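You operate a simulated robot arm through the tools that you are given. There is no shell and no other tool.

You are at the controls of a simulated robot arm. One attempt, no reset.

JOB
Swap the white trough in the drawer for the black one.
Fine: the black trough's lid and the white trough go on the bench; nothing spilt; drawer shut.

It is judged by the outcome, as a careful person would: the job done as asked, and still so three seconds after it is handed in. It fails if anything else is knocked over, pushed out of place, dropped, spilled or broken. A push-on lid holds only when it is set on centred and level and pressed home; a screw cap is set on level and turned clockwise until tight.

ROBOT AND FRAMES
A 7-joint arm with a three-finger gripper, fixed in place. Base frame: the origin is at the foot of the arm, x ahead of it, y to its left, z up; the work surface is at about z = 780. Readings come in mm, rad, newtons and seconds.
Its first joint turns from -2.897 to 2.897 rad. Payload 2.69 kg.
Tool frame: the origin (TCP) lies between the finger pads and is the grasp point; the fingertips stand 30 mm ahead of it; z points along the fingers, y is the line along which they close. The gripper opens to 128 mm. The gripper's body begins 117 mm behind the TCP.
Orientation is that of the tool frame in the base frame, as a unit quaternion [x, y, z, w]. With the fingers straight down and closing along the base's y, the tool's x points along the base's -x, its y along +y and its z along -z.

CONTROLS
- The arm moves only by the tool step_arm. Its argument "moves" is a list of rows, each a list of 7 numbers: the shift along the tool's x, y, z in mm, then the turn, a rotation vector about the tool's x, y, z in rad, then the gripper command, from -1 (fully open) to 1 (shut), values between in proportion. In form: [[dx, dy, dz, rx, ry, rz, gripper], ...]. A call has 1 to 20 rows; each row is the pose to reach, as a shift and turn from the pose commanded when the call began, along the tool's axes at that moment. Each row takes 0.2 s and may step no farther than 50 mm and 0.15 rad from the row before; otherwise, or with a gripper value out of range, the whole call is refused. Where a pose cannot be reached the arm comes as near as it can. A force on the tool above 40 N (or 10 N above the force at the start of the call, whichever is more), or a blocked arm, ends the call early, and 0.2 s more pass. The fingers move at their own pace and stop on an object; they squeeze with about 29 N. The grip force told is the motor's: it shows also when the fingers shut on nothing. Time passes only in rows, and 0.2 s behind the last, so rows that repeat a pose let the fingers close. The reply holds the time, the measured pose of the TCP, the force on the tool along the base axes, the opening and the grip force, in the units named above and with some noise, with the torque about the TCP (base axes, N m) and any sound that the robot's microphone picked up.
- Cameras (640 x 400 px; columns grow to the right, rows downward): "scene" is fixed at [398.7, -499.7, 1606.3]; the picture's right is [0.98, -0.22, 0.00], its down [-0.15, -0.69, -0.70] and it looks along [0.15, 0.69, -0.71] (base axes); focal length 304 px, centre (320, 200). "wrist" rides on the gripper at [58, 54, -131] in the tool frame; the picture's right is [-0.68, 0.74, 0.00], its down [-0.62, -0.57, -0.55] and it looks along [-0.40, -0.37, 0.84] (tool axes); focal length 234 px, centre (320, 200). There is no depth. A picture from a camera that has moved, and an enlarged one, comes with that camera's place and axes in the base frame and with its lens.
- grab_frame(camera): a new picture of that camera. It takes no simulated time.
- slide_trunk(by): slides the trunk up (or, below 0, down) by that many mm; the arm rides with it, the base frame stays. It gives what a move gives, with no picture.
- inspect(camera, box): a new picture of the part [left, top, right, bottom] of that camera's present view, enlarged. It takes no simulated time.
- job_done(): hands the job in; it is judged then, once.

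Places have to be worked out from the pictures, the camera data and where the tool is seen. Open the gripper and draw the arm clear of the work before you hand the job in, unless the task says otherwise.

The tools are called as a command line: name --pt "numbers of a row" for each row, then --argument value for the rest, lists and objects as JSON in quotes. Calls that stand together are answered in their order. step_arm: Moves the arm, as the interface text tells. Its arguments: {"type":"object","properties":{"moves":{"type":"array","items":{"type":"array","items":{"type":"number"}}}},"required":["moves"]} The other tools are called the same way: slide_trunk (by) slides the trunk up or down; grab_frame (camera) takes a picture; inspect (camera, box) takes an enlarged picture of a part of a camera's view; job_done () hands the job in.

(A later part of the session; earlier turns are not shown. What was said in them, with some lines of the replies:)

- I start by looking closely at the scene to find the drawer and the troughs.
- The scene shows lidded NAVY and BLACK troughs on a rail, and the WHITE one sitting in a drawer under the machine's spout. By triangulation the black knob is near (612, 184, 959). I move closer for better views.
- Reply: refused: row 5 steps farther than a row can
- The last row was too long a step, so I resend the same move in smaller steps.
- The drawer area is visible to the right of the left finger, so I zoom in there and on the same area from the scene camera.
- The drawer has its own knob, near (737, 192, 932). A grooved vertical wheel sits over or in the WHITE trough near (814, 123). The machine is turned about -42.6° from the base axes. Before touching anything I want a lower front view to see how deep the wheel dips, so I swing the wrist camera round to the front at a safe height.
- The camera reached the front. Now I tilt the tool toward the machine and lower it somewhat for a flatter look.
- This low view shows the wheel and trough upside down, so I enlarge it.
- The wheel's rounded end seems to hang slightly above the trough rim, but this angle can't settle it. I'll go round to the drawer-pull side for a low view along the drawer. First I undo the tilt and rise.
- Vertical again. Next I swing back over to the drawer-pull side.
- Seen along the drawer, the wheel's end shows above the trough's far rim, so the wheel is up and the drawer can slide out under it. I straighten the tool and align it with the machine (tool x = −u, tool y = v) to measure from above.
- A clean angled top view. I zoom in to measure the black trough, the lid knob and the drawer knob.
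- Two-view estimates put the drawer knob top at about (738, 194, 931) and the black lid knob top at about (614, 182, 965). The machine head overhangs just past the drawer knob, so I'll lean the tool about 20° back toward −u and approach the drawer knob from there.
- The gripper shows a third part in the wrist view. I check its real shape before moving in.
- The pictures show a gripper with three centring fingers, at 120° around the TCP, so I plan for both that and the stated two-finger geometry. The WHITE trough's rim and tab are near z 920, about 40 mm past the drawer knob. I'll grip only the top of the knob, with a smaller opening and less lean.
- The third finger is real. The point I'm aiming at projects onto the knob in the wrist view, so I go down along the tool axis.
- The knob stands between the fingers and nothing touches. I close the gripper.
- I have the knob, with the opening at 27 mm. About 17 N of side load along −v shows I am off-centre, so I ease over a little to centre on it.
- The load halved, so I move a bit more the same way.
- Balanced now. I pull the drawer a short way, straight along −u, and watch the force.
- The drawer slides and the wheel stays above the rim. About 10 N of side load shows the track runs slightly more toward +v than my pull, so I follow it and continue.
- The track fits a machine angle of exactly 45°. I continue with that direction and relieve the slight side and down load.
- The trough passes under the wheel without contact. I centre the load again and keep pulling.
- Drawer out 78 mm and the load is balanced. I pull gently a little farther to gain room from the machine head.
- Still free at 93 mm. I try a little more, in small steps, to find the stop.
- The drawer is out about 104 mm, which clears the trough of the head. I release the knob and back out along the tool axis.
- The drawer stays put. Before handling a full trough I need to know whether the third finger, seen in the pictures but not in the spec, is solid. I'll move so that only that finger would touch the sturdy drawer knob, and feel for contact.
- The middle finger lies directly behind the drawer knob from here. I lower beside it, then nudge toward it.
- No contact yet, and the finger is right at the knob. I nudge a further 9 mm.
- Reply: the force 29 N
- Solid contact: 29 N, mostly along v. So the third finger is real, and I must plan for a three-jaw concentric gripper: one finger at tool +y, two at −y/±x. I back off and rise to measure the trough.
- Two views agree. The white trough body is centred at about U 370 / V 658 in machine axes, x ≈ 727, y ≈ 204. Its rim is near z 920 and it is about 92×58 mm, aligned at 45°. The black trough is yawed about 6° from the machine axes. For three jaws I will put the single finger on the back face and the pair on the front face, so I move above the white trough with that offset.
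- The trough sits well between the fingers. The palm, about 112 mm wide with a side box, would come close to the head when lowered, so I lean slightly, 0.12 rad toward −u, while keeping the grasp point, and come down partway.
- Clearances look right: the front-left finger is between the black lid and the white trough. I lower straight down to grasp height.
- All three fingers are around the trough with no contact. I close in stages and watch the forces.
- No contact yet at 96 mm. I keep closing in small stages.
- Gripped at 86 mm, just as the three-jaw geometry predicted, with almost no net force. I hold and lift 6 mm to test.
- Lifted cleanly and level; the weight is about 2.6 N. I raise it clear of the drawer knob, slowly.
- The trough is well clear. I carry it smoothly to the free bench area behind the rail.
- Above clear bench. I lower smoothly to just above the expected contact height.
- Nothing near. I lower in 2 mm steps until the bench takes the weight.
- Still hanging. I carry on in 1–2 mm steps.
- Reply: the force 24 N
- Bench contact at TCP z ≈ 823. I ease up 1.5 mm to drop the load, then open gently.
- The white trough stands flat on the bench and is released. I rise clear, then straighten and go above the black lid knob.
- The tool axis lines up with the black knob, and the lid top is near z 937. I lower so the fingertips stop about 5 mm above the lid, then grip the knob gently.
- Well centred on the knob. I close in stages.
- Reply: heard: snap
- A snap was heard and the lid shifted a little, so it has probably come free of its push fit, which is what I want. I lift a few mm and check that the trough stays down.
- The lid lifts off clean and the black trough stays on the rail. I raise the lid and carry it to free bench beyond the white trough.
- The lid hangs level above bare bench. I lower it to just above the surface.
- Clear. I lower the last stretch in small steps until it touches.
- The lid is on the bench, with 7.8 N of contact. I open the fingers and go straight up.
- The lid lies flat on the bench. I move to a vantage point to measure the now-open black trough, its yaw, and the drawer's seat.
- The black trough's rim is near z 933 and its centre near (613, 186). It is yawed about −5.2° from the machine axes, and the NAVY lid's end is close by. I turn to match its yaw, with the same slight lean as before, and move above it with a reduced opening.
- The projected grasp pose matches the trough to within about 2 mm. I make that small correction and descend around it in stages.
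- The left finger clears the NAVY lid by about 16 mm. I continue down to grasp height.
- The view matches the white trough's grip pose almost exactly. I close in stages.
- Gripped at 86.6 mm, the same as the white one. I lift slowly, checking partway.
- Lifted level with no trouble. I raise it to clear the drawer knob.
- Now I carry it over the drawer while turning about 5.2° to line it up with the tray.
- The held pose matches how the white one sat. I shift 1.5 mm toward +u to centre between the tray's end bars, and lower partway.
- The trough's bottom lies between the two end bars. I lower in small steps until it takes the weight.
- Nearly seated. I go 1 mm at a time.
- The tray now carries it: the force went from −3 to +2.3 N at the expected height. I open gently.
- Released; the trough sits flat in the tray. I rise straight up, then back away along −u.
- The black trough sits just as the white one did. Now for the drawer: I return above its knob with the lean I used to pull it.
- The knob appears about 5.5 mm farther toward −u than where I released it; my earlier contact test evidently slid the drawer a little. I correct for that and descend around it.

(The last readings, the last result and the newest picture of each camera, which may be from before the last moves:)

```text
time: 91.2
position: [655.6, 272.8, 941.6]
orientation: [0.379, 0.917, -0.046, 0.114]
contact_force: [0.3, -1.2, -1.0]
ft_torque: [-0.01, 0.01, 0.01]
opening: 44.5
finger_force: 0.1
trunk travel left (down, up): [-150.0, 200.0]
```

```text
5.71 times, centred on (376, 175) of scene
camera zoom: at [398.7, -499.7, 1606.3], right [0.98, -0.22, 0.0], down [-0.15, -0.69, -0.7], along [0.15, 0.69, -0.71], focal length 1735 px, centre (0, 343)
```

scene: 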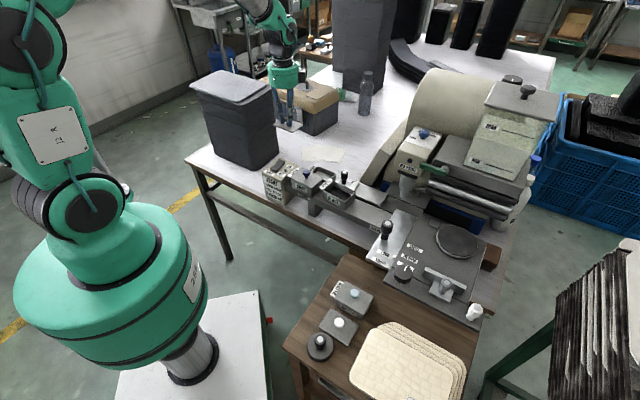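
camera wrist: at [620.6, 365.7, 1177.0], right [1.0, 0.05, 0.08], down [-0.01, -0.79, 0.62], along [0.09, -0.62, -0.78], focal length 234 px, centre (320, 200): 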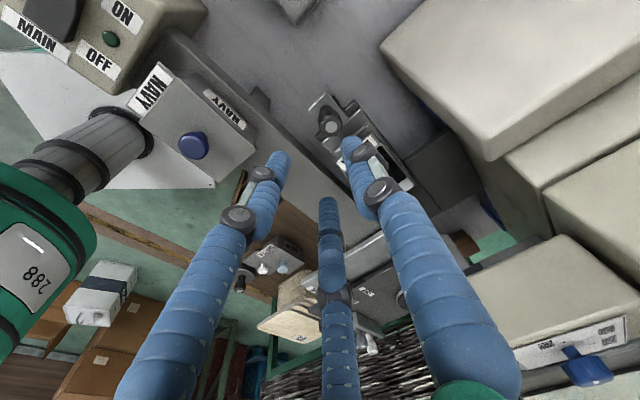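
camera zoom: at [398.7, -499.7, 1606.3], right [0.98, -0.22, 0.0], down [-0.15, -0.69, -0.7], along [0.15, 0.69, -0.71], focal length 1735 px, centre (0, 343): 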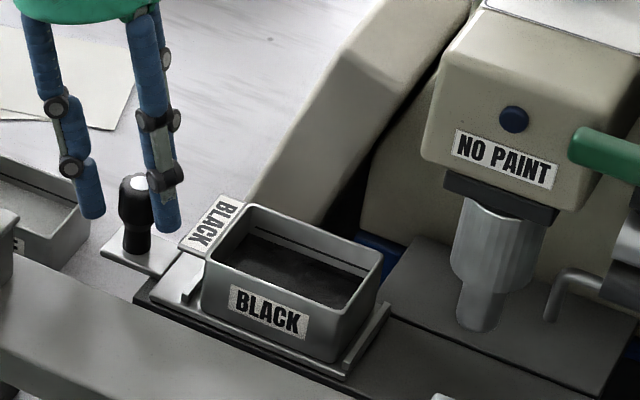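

The knob is now centred between the fingers. I close in stages.

step_arm --pt "0 0 0 0 0 0 0.5" --pt "0 0 0 0 0 0 0.6" --pt "0 0 0 0 0 0 0.8" --pt "0 0 0 0 0 0 1"

inspect --camera "scene" --box '[336, 140, 416, 210]'

```text
time: 92.2
position: [654.7, 274.4, 942.0]
orientation: [0.379, 0.917, -0.048, 0.115]
contact_force: [2.7, 2.0, -2.1]
ft_torque: [0.5, -0.01, -0.09]
opening: 25.6
finger_force: 45.4
trunk travel left (down, up): [-150.0, 200.0]
```

```text
5.71 times, centred on (376, 175) of scene
camera zoom: at [398.7, -499.7, 1606.3], right [0.98, -0.22, 0.0], down [-0.15, -0.69, -0.7], along [0.15, 0.69, -0.71], focal length 1735 px, centre (0, 343)
```

zoom: 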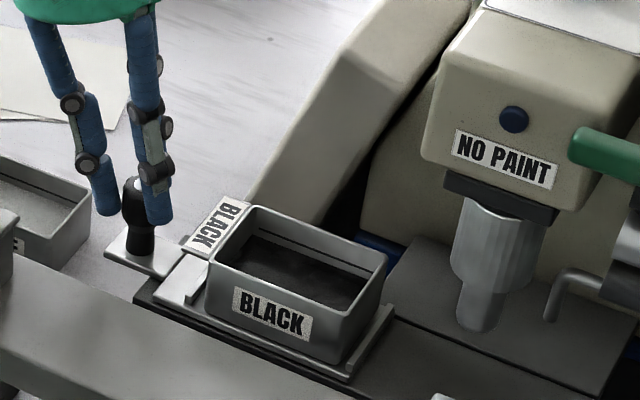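

Gripped and balanced. I push the drawer in slowly, straight along +u, and check partway.

step_arm --pt "-1 0 0.2 0 0 0 1" --pt "-2.9 0 0.7 0 0 0 1" --pt "-5.8 0 1.5 0 0 0 1" --pt "-9.7 0 2.5 0 0 0 1" --pt "-14.5 0 3.7 0 0 0 1" --pt "-19.4 0 4.9 0 0 0 1" --pt "-24.2 0 6.2 0 0 0 1" --pt "-29 0 7.4 0 0 0 1" --pt "-33 0 8.4 0 0 0 1"

inspect --camera "scene" --box '[352, 150, 432, 210]'

```text
time: 94.2
position: [677.6, 250.3, 942.1]
orientation: [0.379, 0.917, -0.048, 0.116]
contact_force: [7.4, 7.2, -5.1]
ft_torque: [0.69, -0.02, -0.01]
opening: 25.1
finger_force: 44.5
trunk travel left (down, up): [-150.0, 200.0]
```

```text
6.67 times, centred on (392, 180) of scene
camera zoom: at [398.7, -499.7, 1606.3], right [0.98, -0.22, 0.0], down [-0.15, -0.69, -0.7], along [0.15, 0.69, -0.71], focal length 2024 px, centre (-160, 333)
```

zoom: 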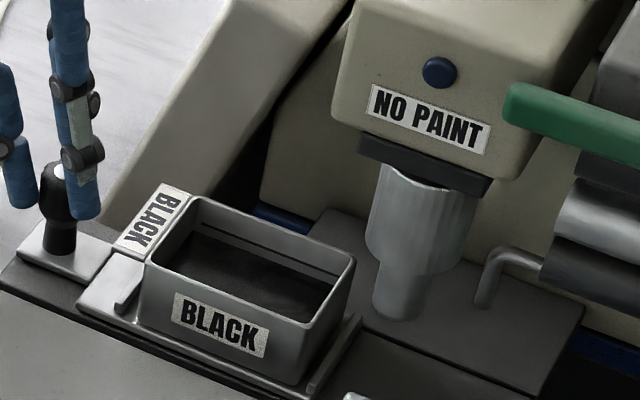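

Moving freely. I relieve the small side load and continue while the rim passes under the wheel.

step_arm --pt "-2 1.2 1 0 0 0 1" --pt "-5.8 1.4 2 0 0 0 1" --pt "-9.7 1.4 3 0 0 0 1" --pt "-13.6 1.4 4 0 0 0 1" --pt "-17.4 1.4 4.9 0 0 0 1" --pt "-21.3 1.4 5.9 0 0 0 1" --pt "-24.2 1.4 6.6 0 0 0 1"

inspect --camera "scene" --box '[352, 150, 432, 210]'

```text
time: 95.8
position: [696.4, 232.5, 942.5]
orientation: [0.379, 0.917, -0.048, 0.115]
contact_force: [-8.3, -8.1, 10.1]
ft_torque: [0.25, 0.43, -0.21]
opening: 25.4
finger_force: 44.7
trunk travel left (down, up): [-150.0, 200.0]
```

```text
6.67 times, centred on (392, 180) of scene
camera zoom: at [398.7, -499.7, 1606.3], right [0.98, -0.22, 0.0], down [-0.15, -0.69, -0.7], along [0.15, 0.69, -0.71], focal length 2024 px, centre (-160, 333)
```

zoom: 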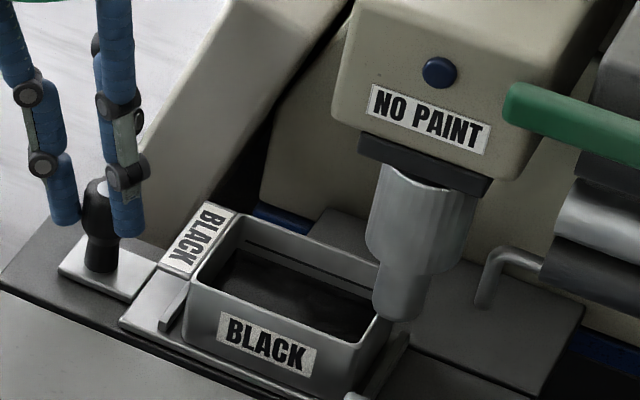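

Overcorrected a little. I split the difference and go on.

step_arm --pt "-3.1 -0.8 0.3 0 0 0 1" --pt "-7 -0.8 1.3 0 0 0 1" --pt "-10.9 -0.8 2.3 0 0 0 1" --pt "-14.7 -0.8 3.2 0 0 0 1" --pt "-18.6 -0.8 4.2 0 0 0 1" --pt "-22.5 -0.8 5.2 0 0 0 1" --pt "-25.3 -0.8 5.9 0 0 0 1"

inspect --camera "scene" --box '[360, 150, 440, 210]'

```text
time: 97.4
position: [715.5, 214.1, 942.9]
orientation: [0.379, 0.917, -0.048, 0.115]
contact_force: [-2.6, -1.2, -3.1]
ft_torque: [0.33, 0.36, -0.1]
opening: 25.7
finger_force: 44.9
trunk travel left (down, up): [-150.0, 200.0]
```

```text
6.67 times, centred on (400, 180) of scene
camera zoom: at [398.7, -499.7, 1606.3], right [0.98, -0.22, 0.0], down [-0.15, -0.69, -0.7], along [0.15, 0.69, -0.71], focal length 2024 px, centre (-213, 333)
```

zoom: 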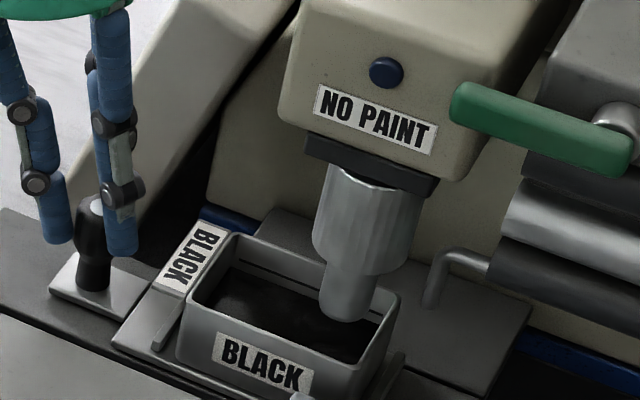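

The rim passed the wheel with no contact. About 23 mm remain, and I continue slowly.

step_arm --pt "-3.9 0 1.2 0 0 0 1" --pt "-7.8 0 2.2 0 0 0 1" --pt "-11.6 0 3.2 0 0 0 1" --pt "-15.5 0 4.1 0 0 0 1" --pt "-18.4 0 4.9 0 0 0 1"

step_arm --pt "-1.5 0 0.4 0 0 0 1" --pt "-2.9 0 0.7 0 0 0 1" --pt "-4.4 0 1.1 0 0 0 1"

inspect --camera "scene" --box '[368, 160, 432, 210]'

```text
time: 98.6
position: [728.2, 199.6, 942.9]
orientation: [0.379, 0.917, -0.047, 0.115]
contact_force: [-3.6, -3.9, -2.1]
ft_torque: [0.2, 0.43, -0.17]
opening: 25.6
finger_force: 44.9
trunk travel left (down, up): [-150.0, 200.0]
```

```text
time: 99.4
position: [732.0, 197.4, 942.9]
orientation: [0.379, 0.917, -0.047, 0.115]
contact_force: [-3.3, -3.7, -1.7]
ft_torque: [0.34, 0.29, -0.19]
opening: 25.6
finger_force: 45.3
trunk travel left (down, up): [-150.0, 200.0]
```

```text
8.00 times, centred on (400, 185) of scene
camera zoom: at [398.7, -499.7, 1606.3], right [0.98, -0.22, 0.0], down [-0.15, -0.69, -0.7], along [0.15, 0.69, -0.71], focal length 2429 px, centre (-320, 320)
```

zoom: 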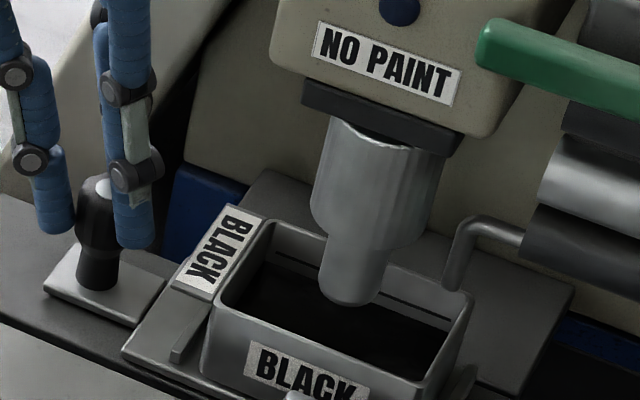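

It is about where it started. I press on in 1 mm steps until I feel the stop.

step_arm --pt "-1 0 0.25 0 0 0 1" --pt "-1.9 0 0.5 0 0 0 1" --pt "-1.9 0 0.5 0 0 0 1"

step_arm --pt "-1 0 0.25 0 0 0 1" --pt "-1.9 0 0.5 0 0 0 1" --pt "-1.9 0 0.5 0 0 0 1"

```text
time: 100.2
position: [732.8, 196.1, 942.3]
orientation: [0.379, 0.917, -0.047, 0.115]
contact_force: [-1.5, -4.5, -1.0]
ft_torque: [0.26, 0.29, -0.05]
opening: 25.6
finger_force: 45.0
trunk travel left (down, up): [-150.0, 200.0]
```

```text
time: 101.0
position: [734.9, 194.2, 942.5]
orientation: [0.379, 0.917, -0.048, 0.114]
contact_force: [-4.4, 0.2, 0.8]
ft_torque: [0.34, 0.31, -0.1]
opening: 25.3
finger_force: 44.7
trunk travel left (down, up): [-150.0, 200.0]
```

Slight resistance is beginning. I continue in 1 mm steps.

step_arm --pt "-1 0 0.25 0 0 0 1" --pt "-1.9 0 0.5 0 0 0 1" --pt "-1.9 0 0.5 0 0 0 1"

inspect --camera "scene" --box '[368, 160, 432, 210]'

```text
time: 101.8
position: [733.4, 194.1, 941.2]
orientation: [0.379, 0.917, -0.048, 0.116]
contact_force: [-17.6, 19.8, 4.6]
ft_torque: [1.08, 0.84, -0.06]
opening: 25.2
finger_force: 44.8
trunk travel left (down, up): [-150.0, 200.0]
```

```text
8.00 times, centred on (400, 185) of scene
camera zoom: at [398.7, -499.7, 1606.3], right [0.98, -0.22, 0.0], down [-0.15, -0.69, -0.7], along [0.15, 0.69, -0.71], focal length 2429 px, centre (-320, 320)
```

zoom: 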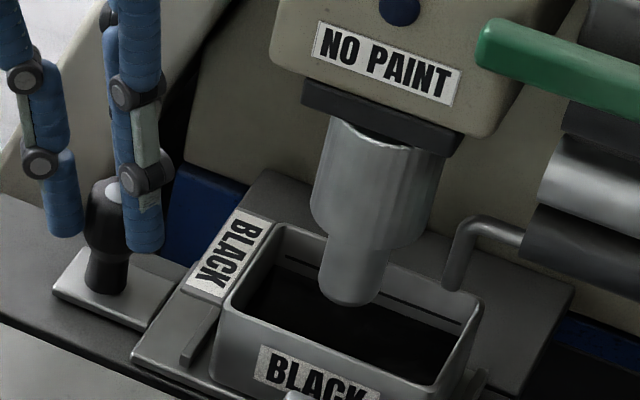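

The stop is reached, with 26 N pushing back. The drawer features match the original closed picture exactly: the plate corner is at the same image coordinates. I relax the push slightly before releasing.

step_arm --pt "0.8 0 -0.2 0 0 0 1" --pt "1.4 0 -0.35 0 0 0 1"

```text
time: 102.4
position: [734.8, 194.9, 943.1]
orientation: [0.378, 0.917, -0.048, 0.116]
contact_force: [-10.3, 10.0, 2.1]
ft_torque: [0.48, 0.31, -0.2]
opening: 25.8
finger_force: 44.7
trunk travel left (down, up): [-150.0, 200.0]
```

step_arm --pt "0.8 0 -0.2 0 0 0 1" --pt "0.8 0 -0.2 0 0 0 0.6" --pt "0.8 0 -0.2 0 0 0 0.3" --pt "0.8 0 -0.2 0 0 0 0.3"

inspect --camera "scene" --box '[368, 160, 432, 210]'

```text
time: 103.4
position: [733.6, 194.7, 942.0]
orientation: [0.379, 0.917, -0.048, 0.115]
contact_force: [0.4, 0.3, 0.3]
ft_torque: [0.02, 0.03, -0.03]
opening: 45.0
finger_force: 0.0
trunk travel left (down, up): [-150.0, 200.0]
```

```text
8.00 times, centred on (400, 185) of scene
camera zoom: at [398.7, -499.7, 1606.3], right [0.98, -0.22, 0.0], down [-0.15, -0.69, -0.7], along [0.15, 0.69, -0.71], focal length 2429 px, centre (-320, 320)
```

zoom: 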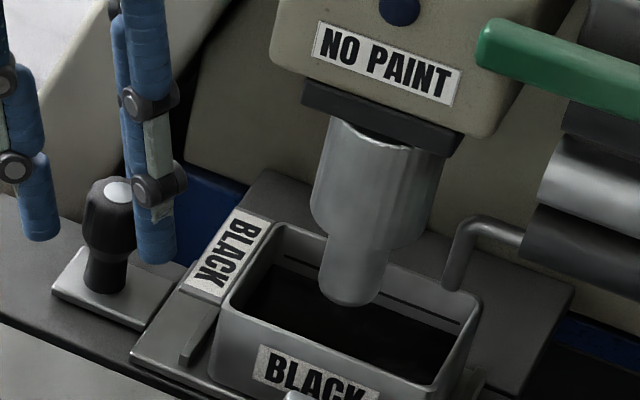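

Released with the drawer staying closed. I back out along the tool axis and move well clear.

step_arm --pt "0.5 0 -10 0 0 0 0.3" --pt "1 0 -30 0 0 0 0.3" --pt "1 0 -65 0 0 0 0.3" --pt "1 0 -105 0 0 0 0.3" --pt "1 0 -145 0 0 0 0" --pt "1 0 -190 0 0 0 -0.5" --pt "1 0 -235 0 0 0 -1"

step_arm --pt "10 30 -20 0 0.125 0 -1" --pt "20 60 -40 0 0.25 0 -1" --pt "50 90 -55 0 0.25 0 -1" --pt "80 110 -70 0 0.25 0 -1"

grab_frame --camera "scene"

grab_frame --camera "wrist"

inspect --camera "scene" --box '[360, 160, 456, 220]'

inspect --camera "scene" --box '[240, 110, 400, 240]'

```text
time: 105.0
position: [692.0, 235.8, 1169.8]
orientation: [0.378, 0.917, -0.047, 0.115]
contact_force: [0.2, -0.7, -0.2]
ft_torque: [-0.01, 0.03, -0.04]
opening: 128.2
finger_force: 0.0
trunk travel left (down, up): [-150.0, 200.0]
```

```text
time: 106.0
position: [703.3, 384.0, 1217.0]
orientation: [0.382, 0.924, -0.001, -0.001]
contact_force: [-0.6, 0.3, -0.6]
ft_torque: [-0.07, 0.0, -0.04]
opening: 127.8
finger_force: 0.0
trunk travel left (down, up): [-150.0, 200.0]
```

```text
taken
```

scene: 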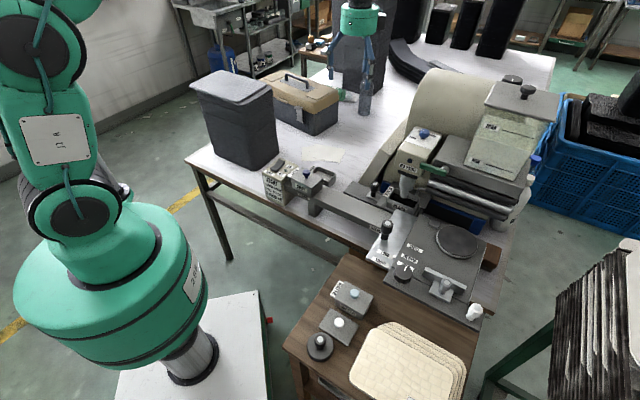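

```text
taken
camera wrist: at [699.4, 463.0, 1348.9], right [1.0, 0.05, 0.0], down [0.04, -0.83, 0.55], along [0.02, -0.55, -0.84], focal length 234 px, centre (320, 200)
```

wrist: 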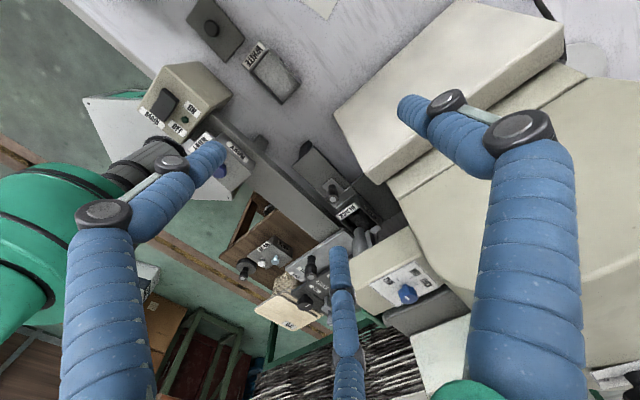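

```text
6.67 times, centred on (408, 190) of scene
camera zoom: at [398.7, -499.7, 1606.3], right [0.98, -0.22, 0.0], down [-0.15, -0.69, -0.7], along [0.15, 0.69, -0.71], focal length 2024 px, centre (-267, 267)
```

zoom: 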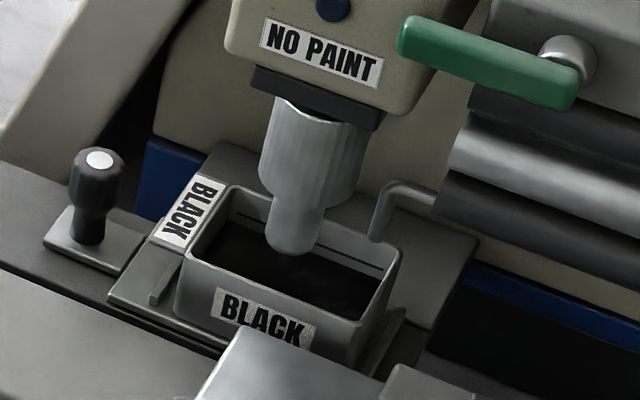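

```text
3.08 times, centred on (320, 175) of scene
camera zoom: at [398.7, -499.7, 1606.3], right [0.98, -0.22, 0.0], down [-0.15, -0.69, -0.7], along [0.15, 0.69, -0.71], focal length 934 px, centre (320, 277)
```

zoom: 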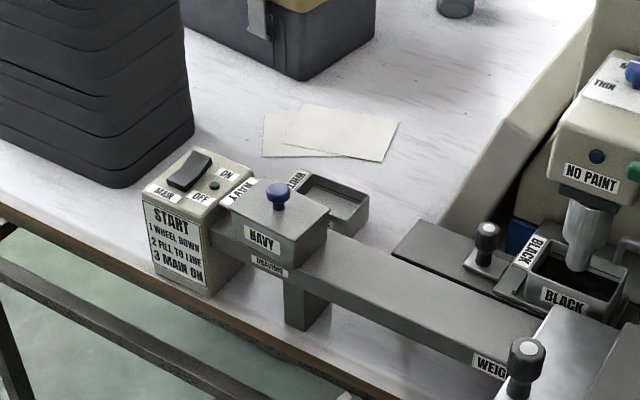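

The final pictures show the black trough in the closed drawer, with the drawer exactly where it started. The white trough and the black lid lie flat on the bench, and nothing is spilt or disturbed. The gripper is open and the arm is clear, so I hand in.

job_done

```text
The job is handed in.
```

I swapped the troughs: the black one now sits in the drawer, and the drawer is shut back in its starting position. The white trough and the black trough's lid are lying flat on the bench behind the rail. The final pictures show nothing spilt or knocked over.

- **Gripper:** it turned out to have three fingers, not the two described. I confirmed this by touching one finger to the drawer knob. That moved the open drawer a few millimetres, and I allowed for it when closing.
- **Snap sound:** there was one snap as I gripped the lid's knob. I took it as the push-on lid coming loose; it then lifted off cleanly and I saw no damage.
- **Drawer:** it closed against its stop with the black trough passing under the wheel, which was up, without touching it.

The gripper is open and the arm is drawn clear.
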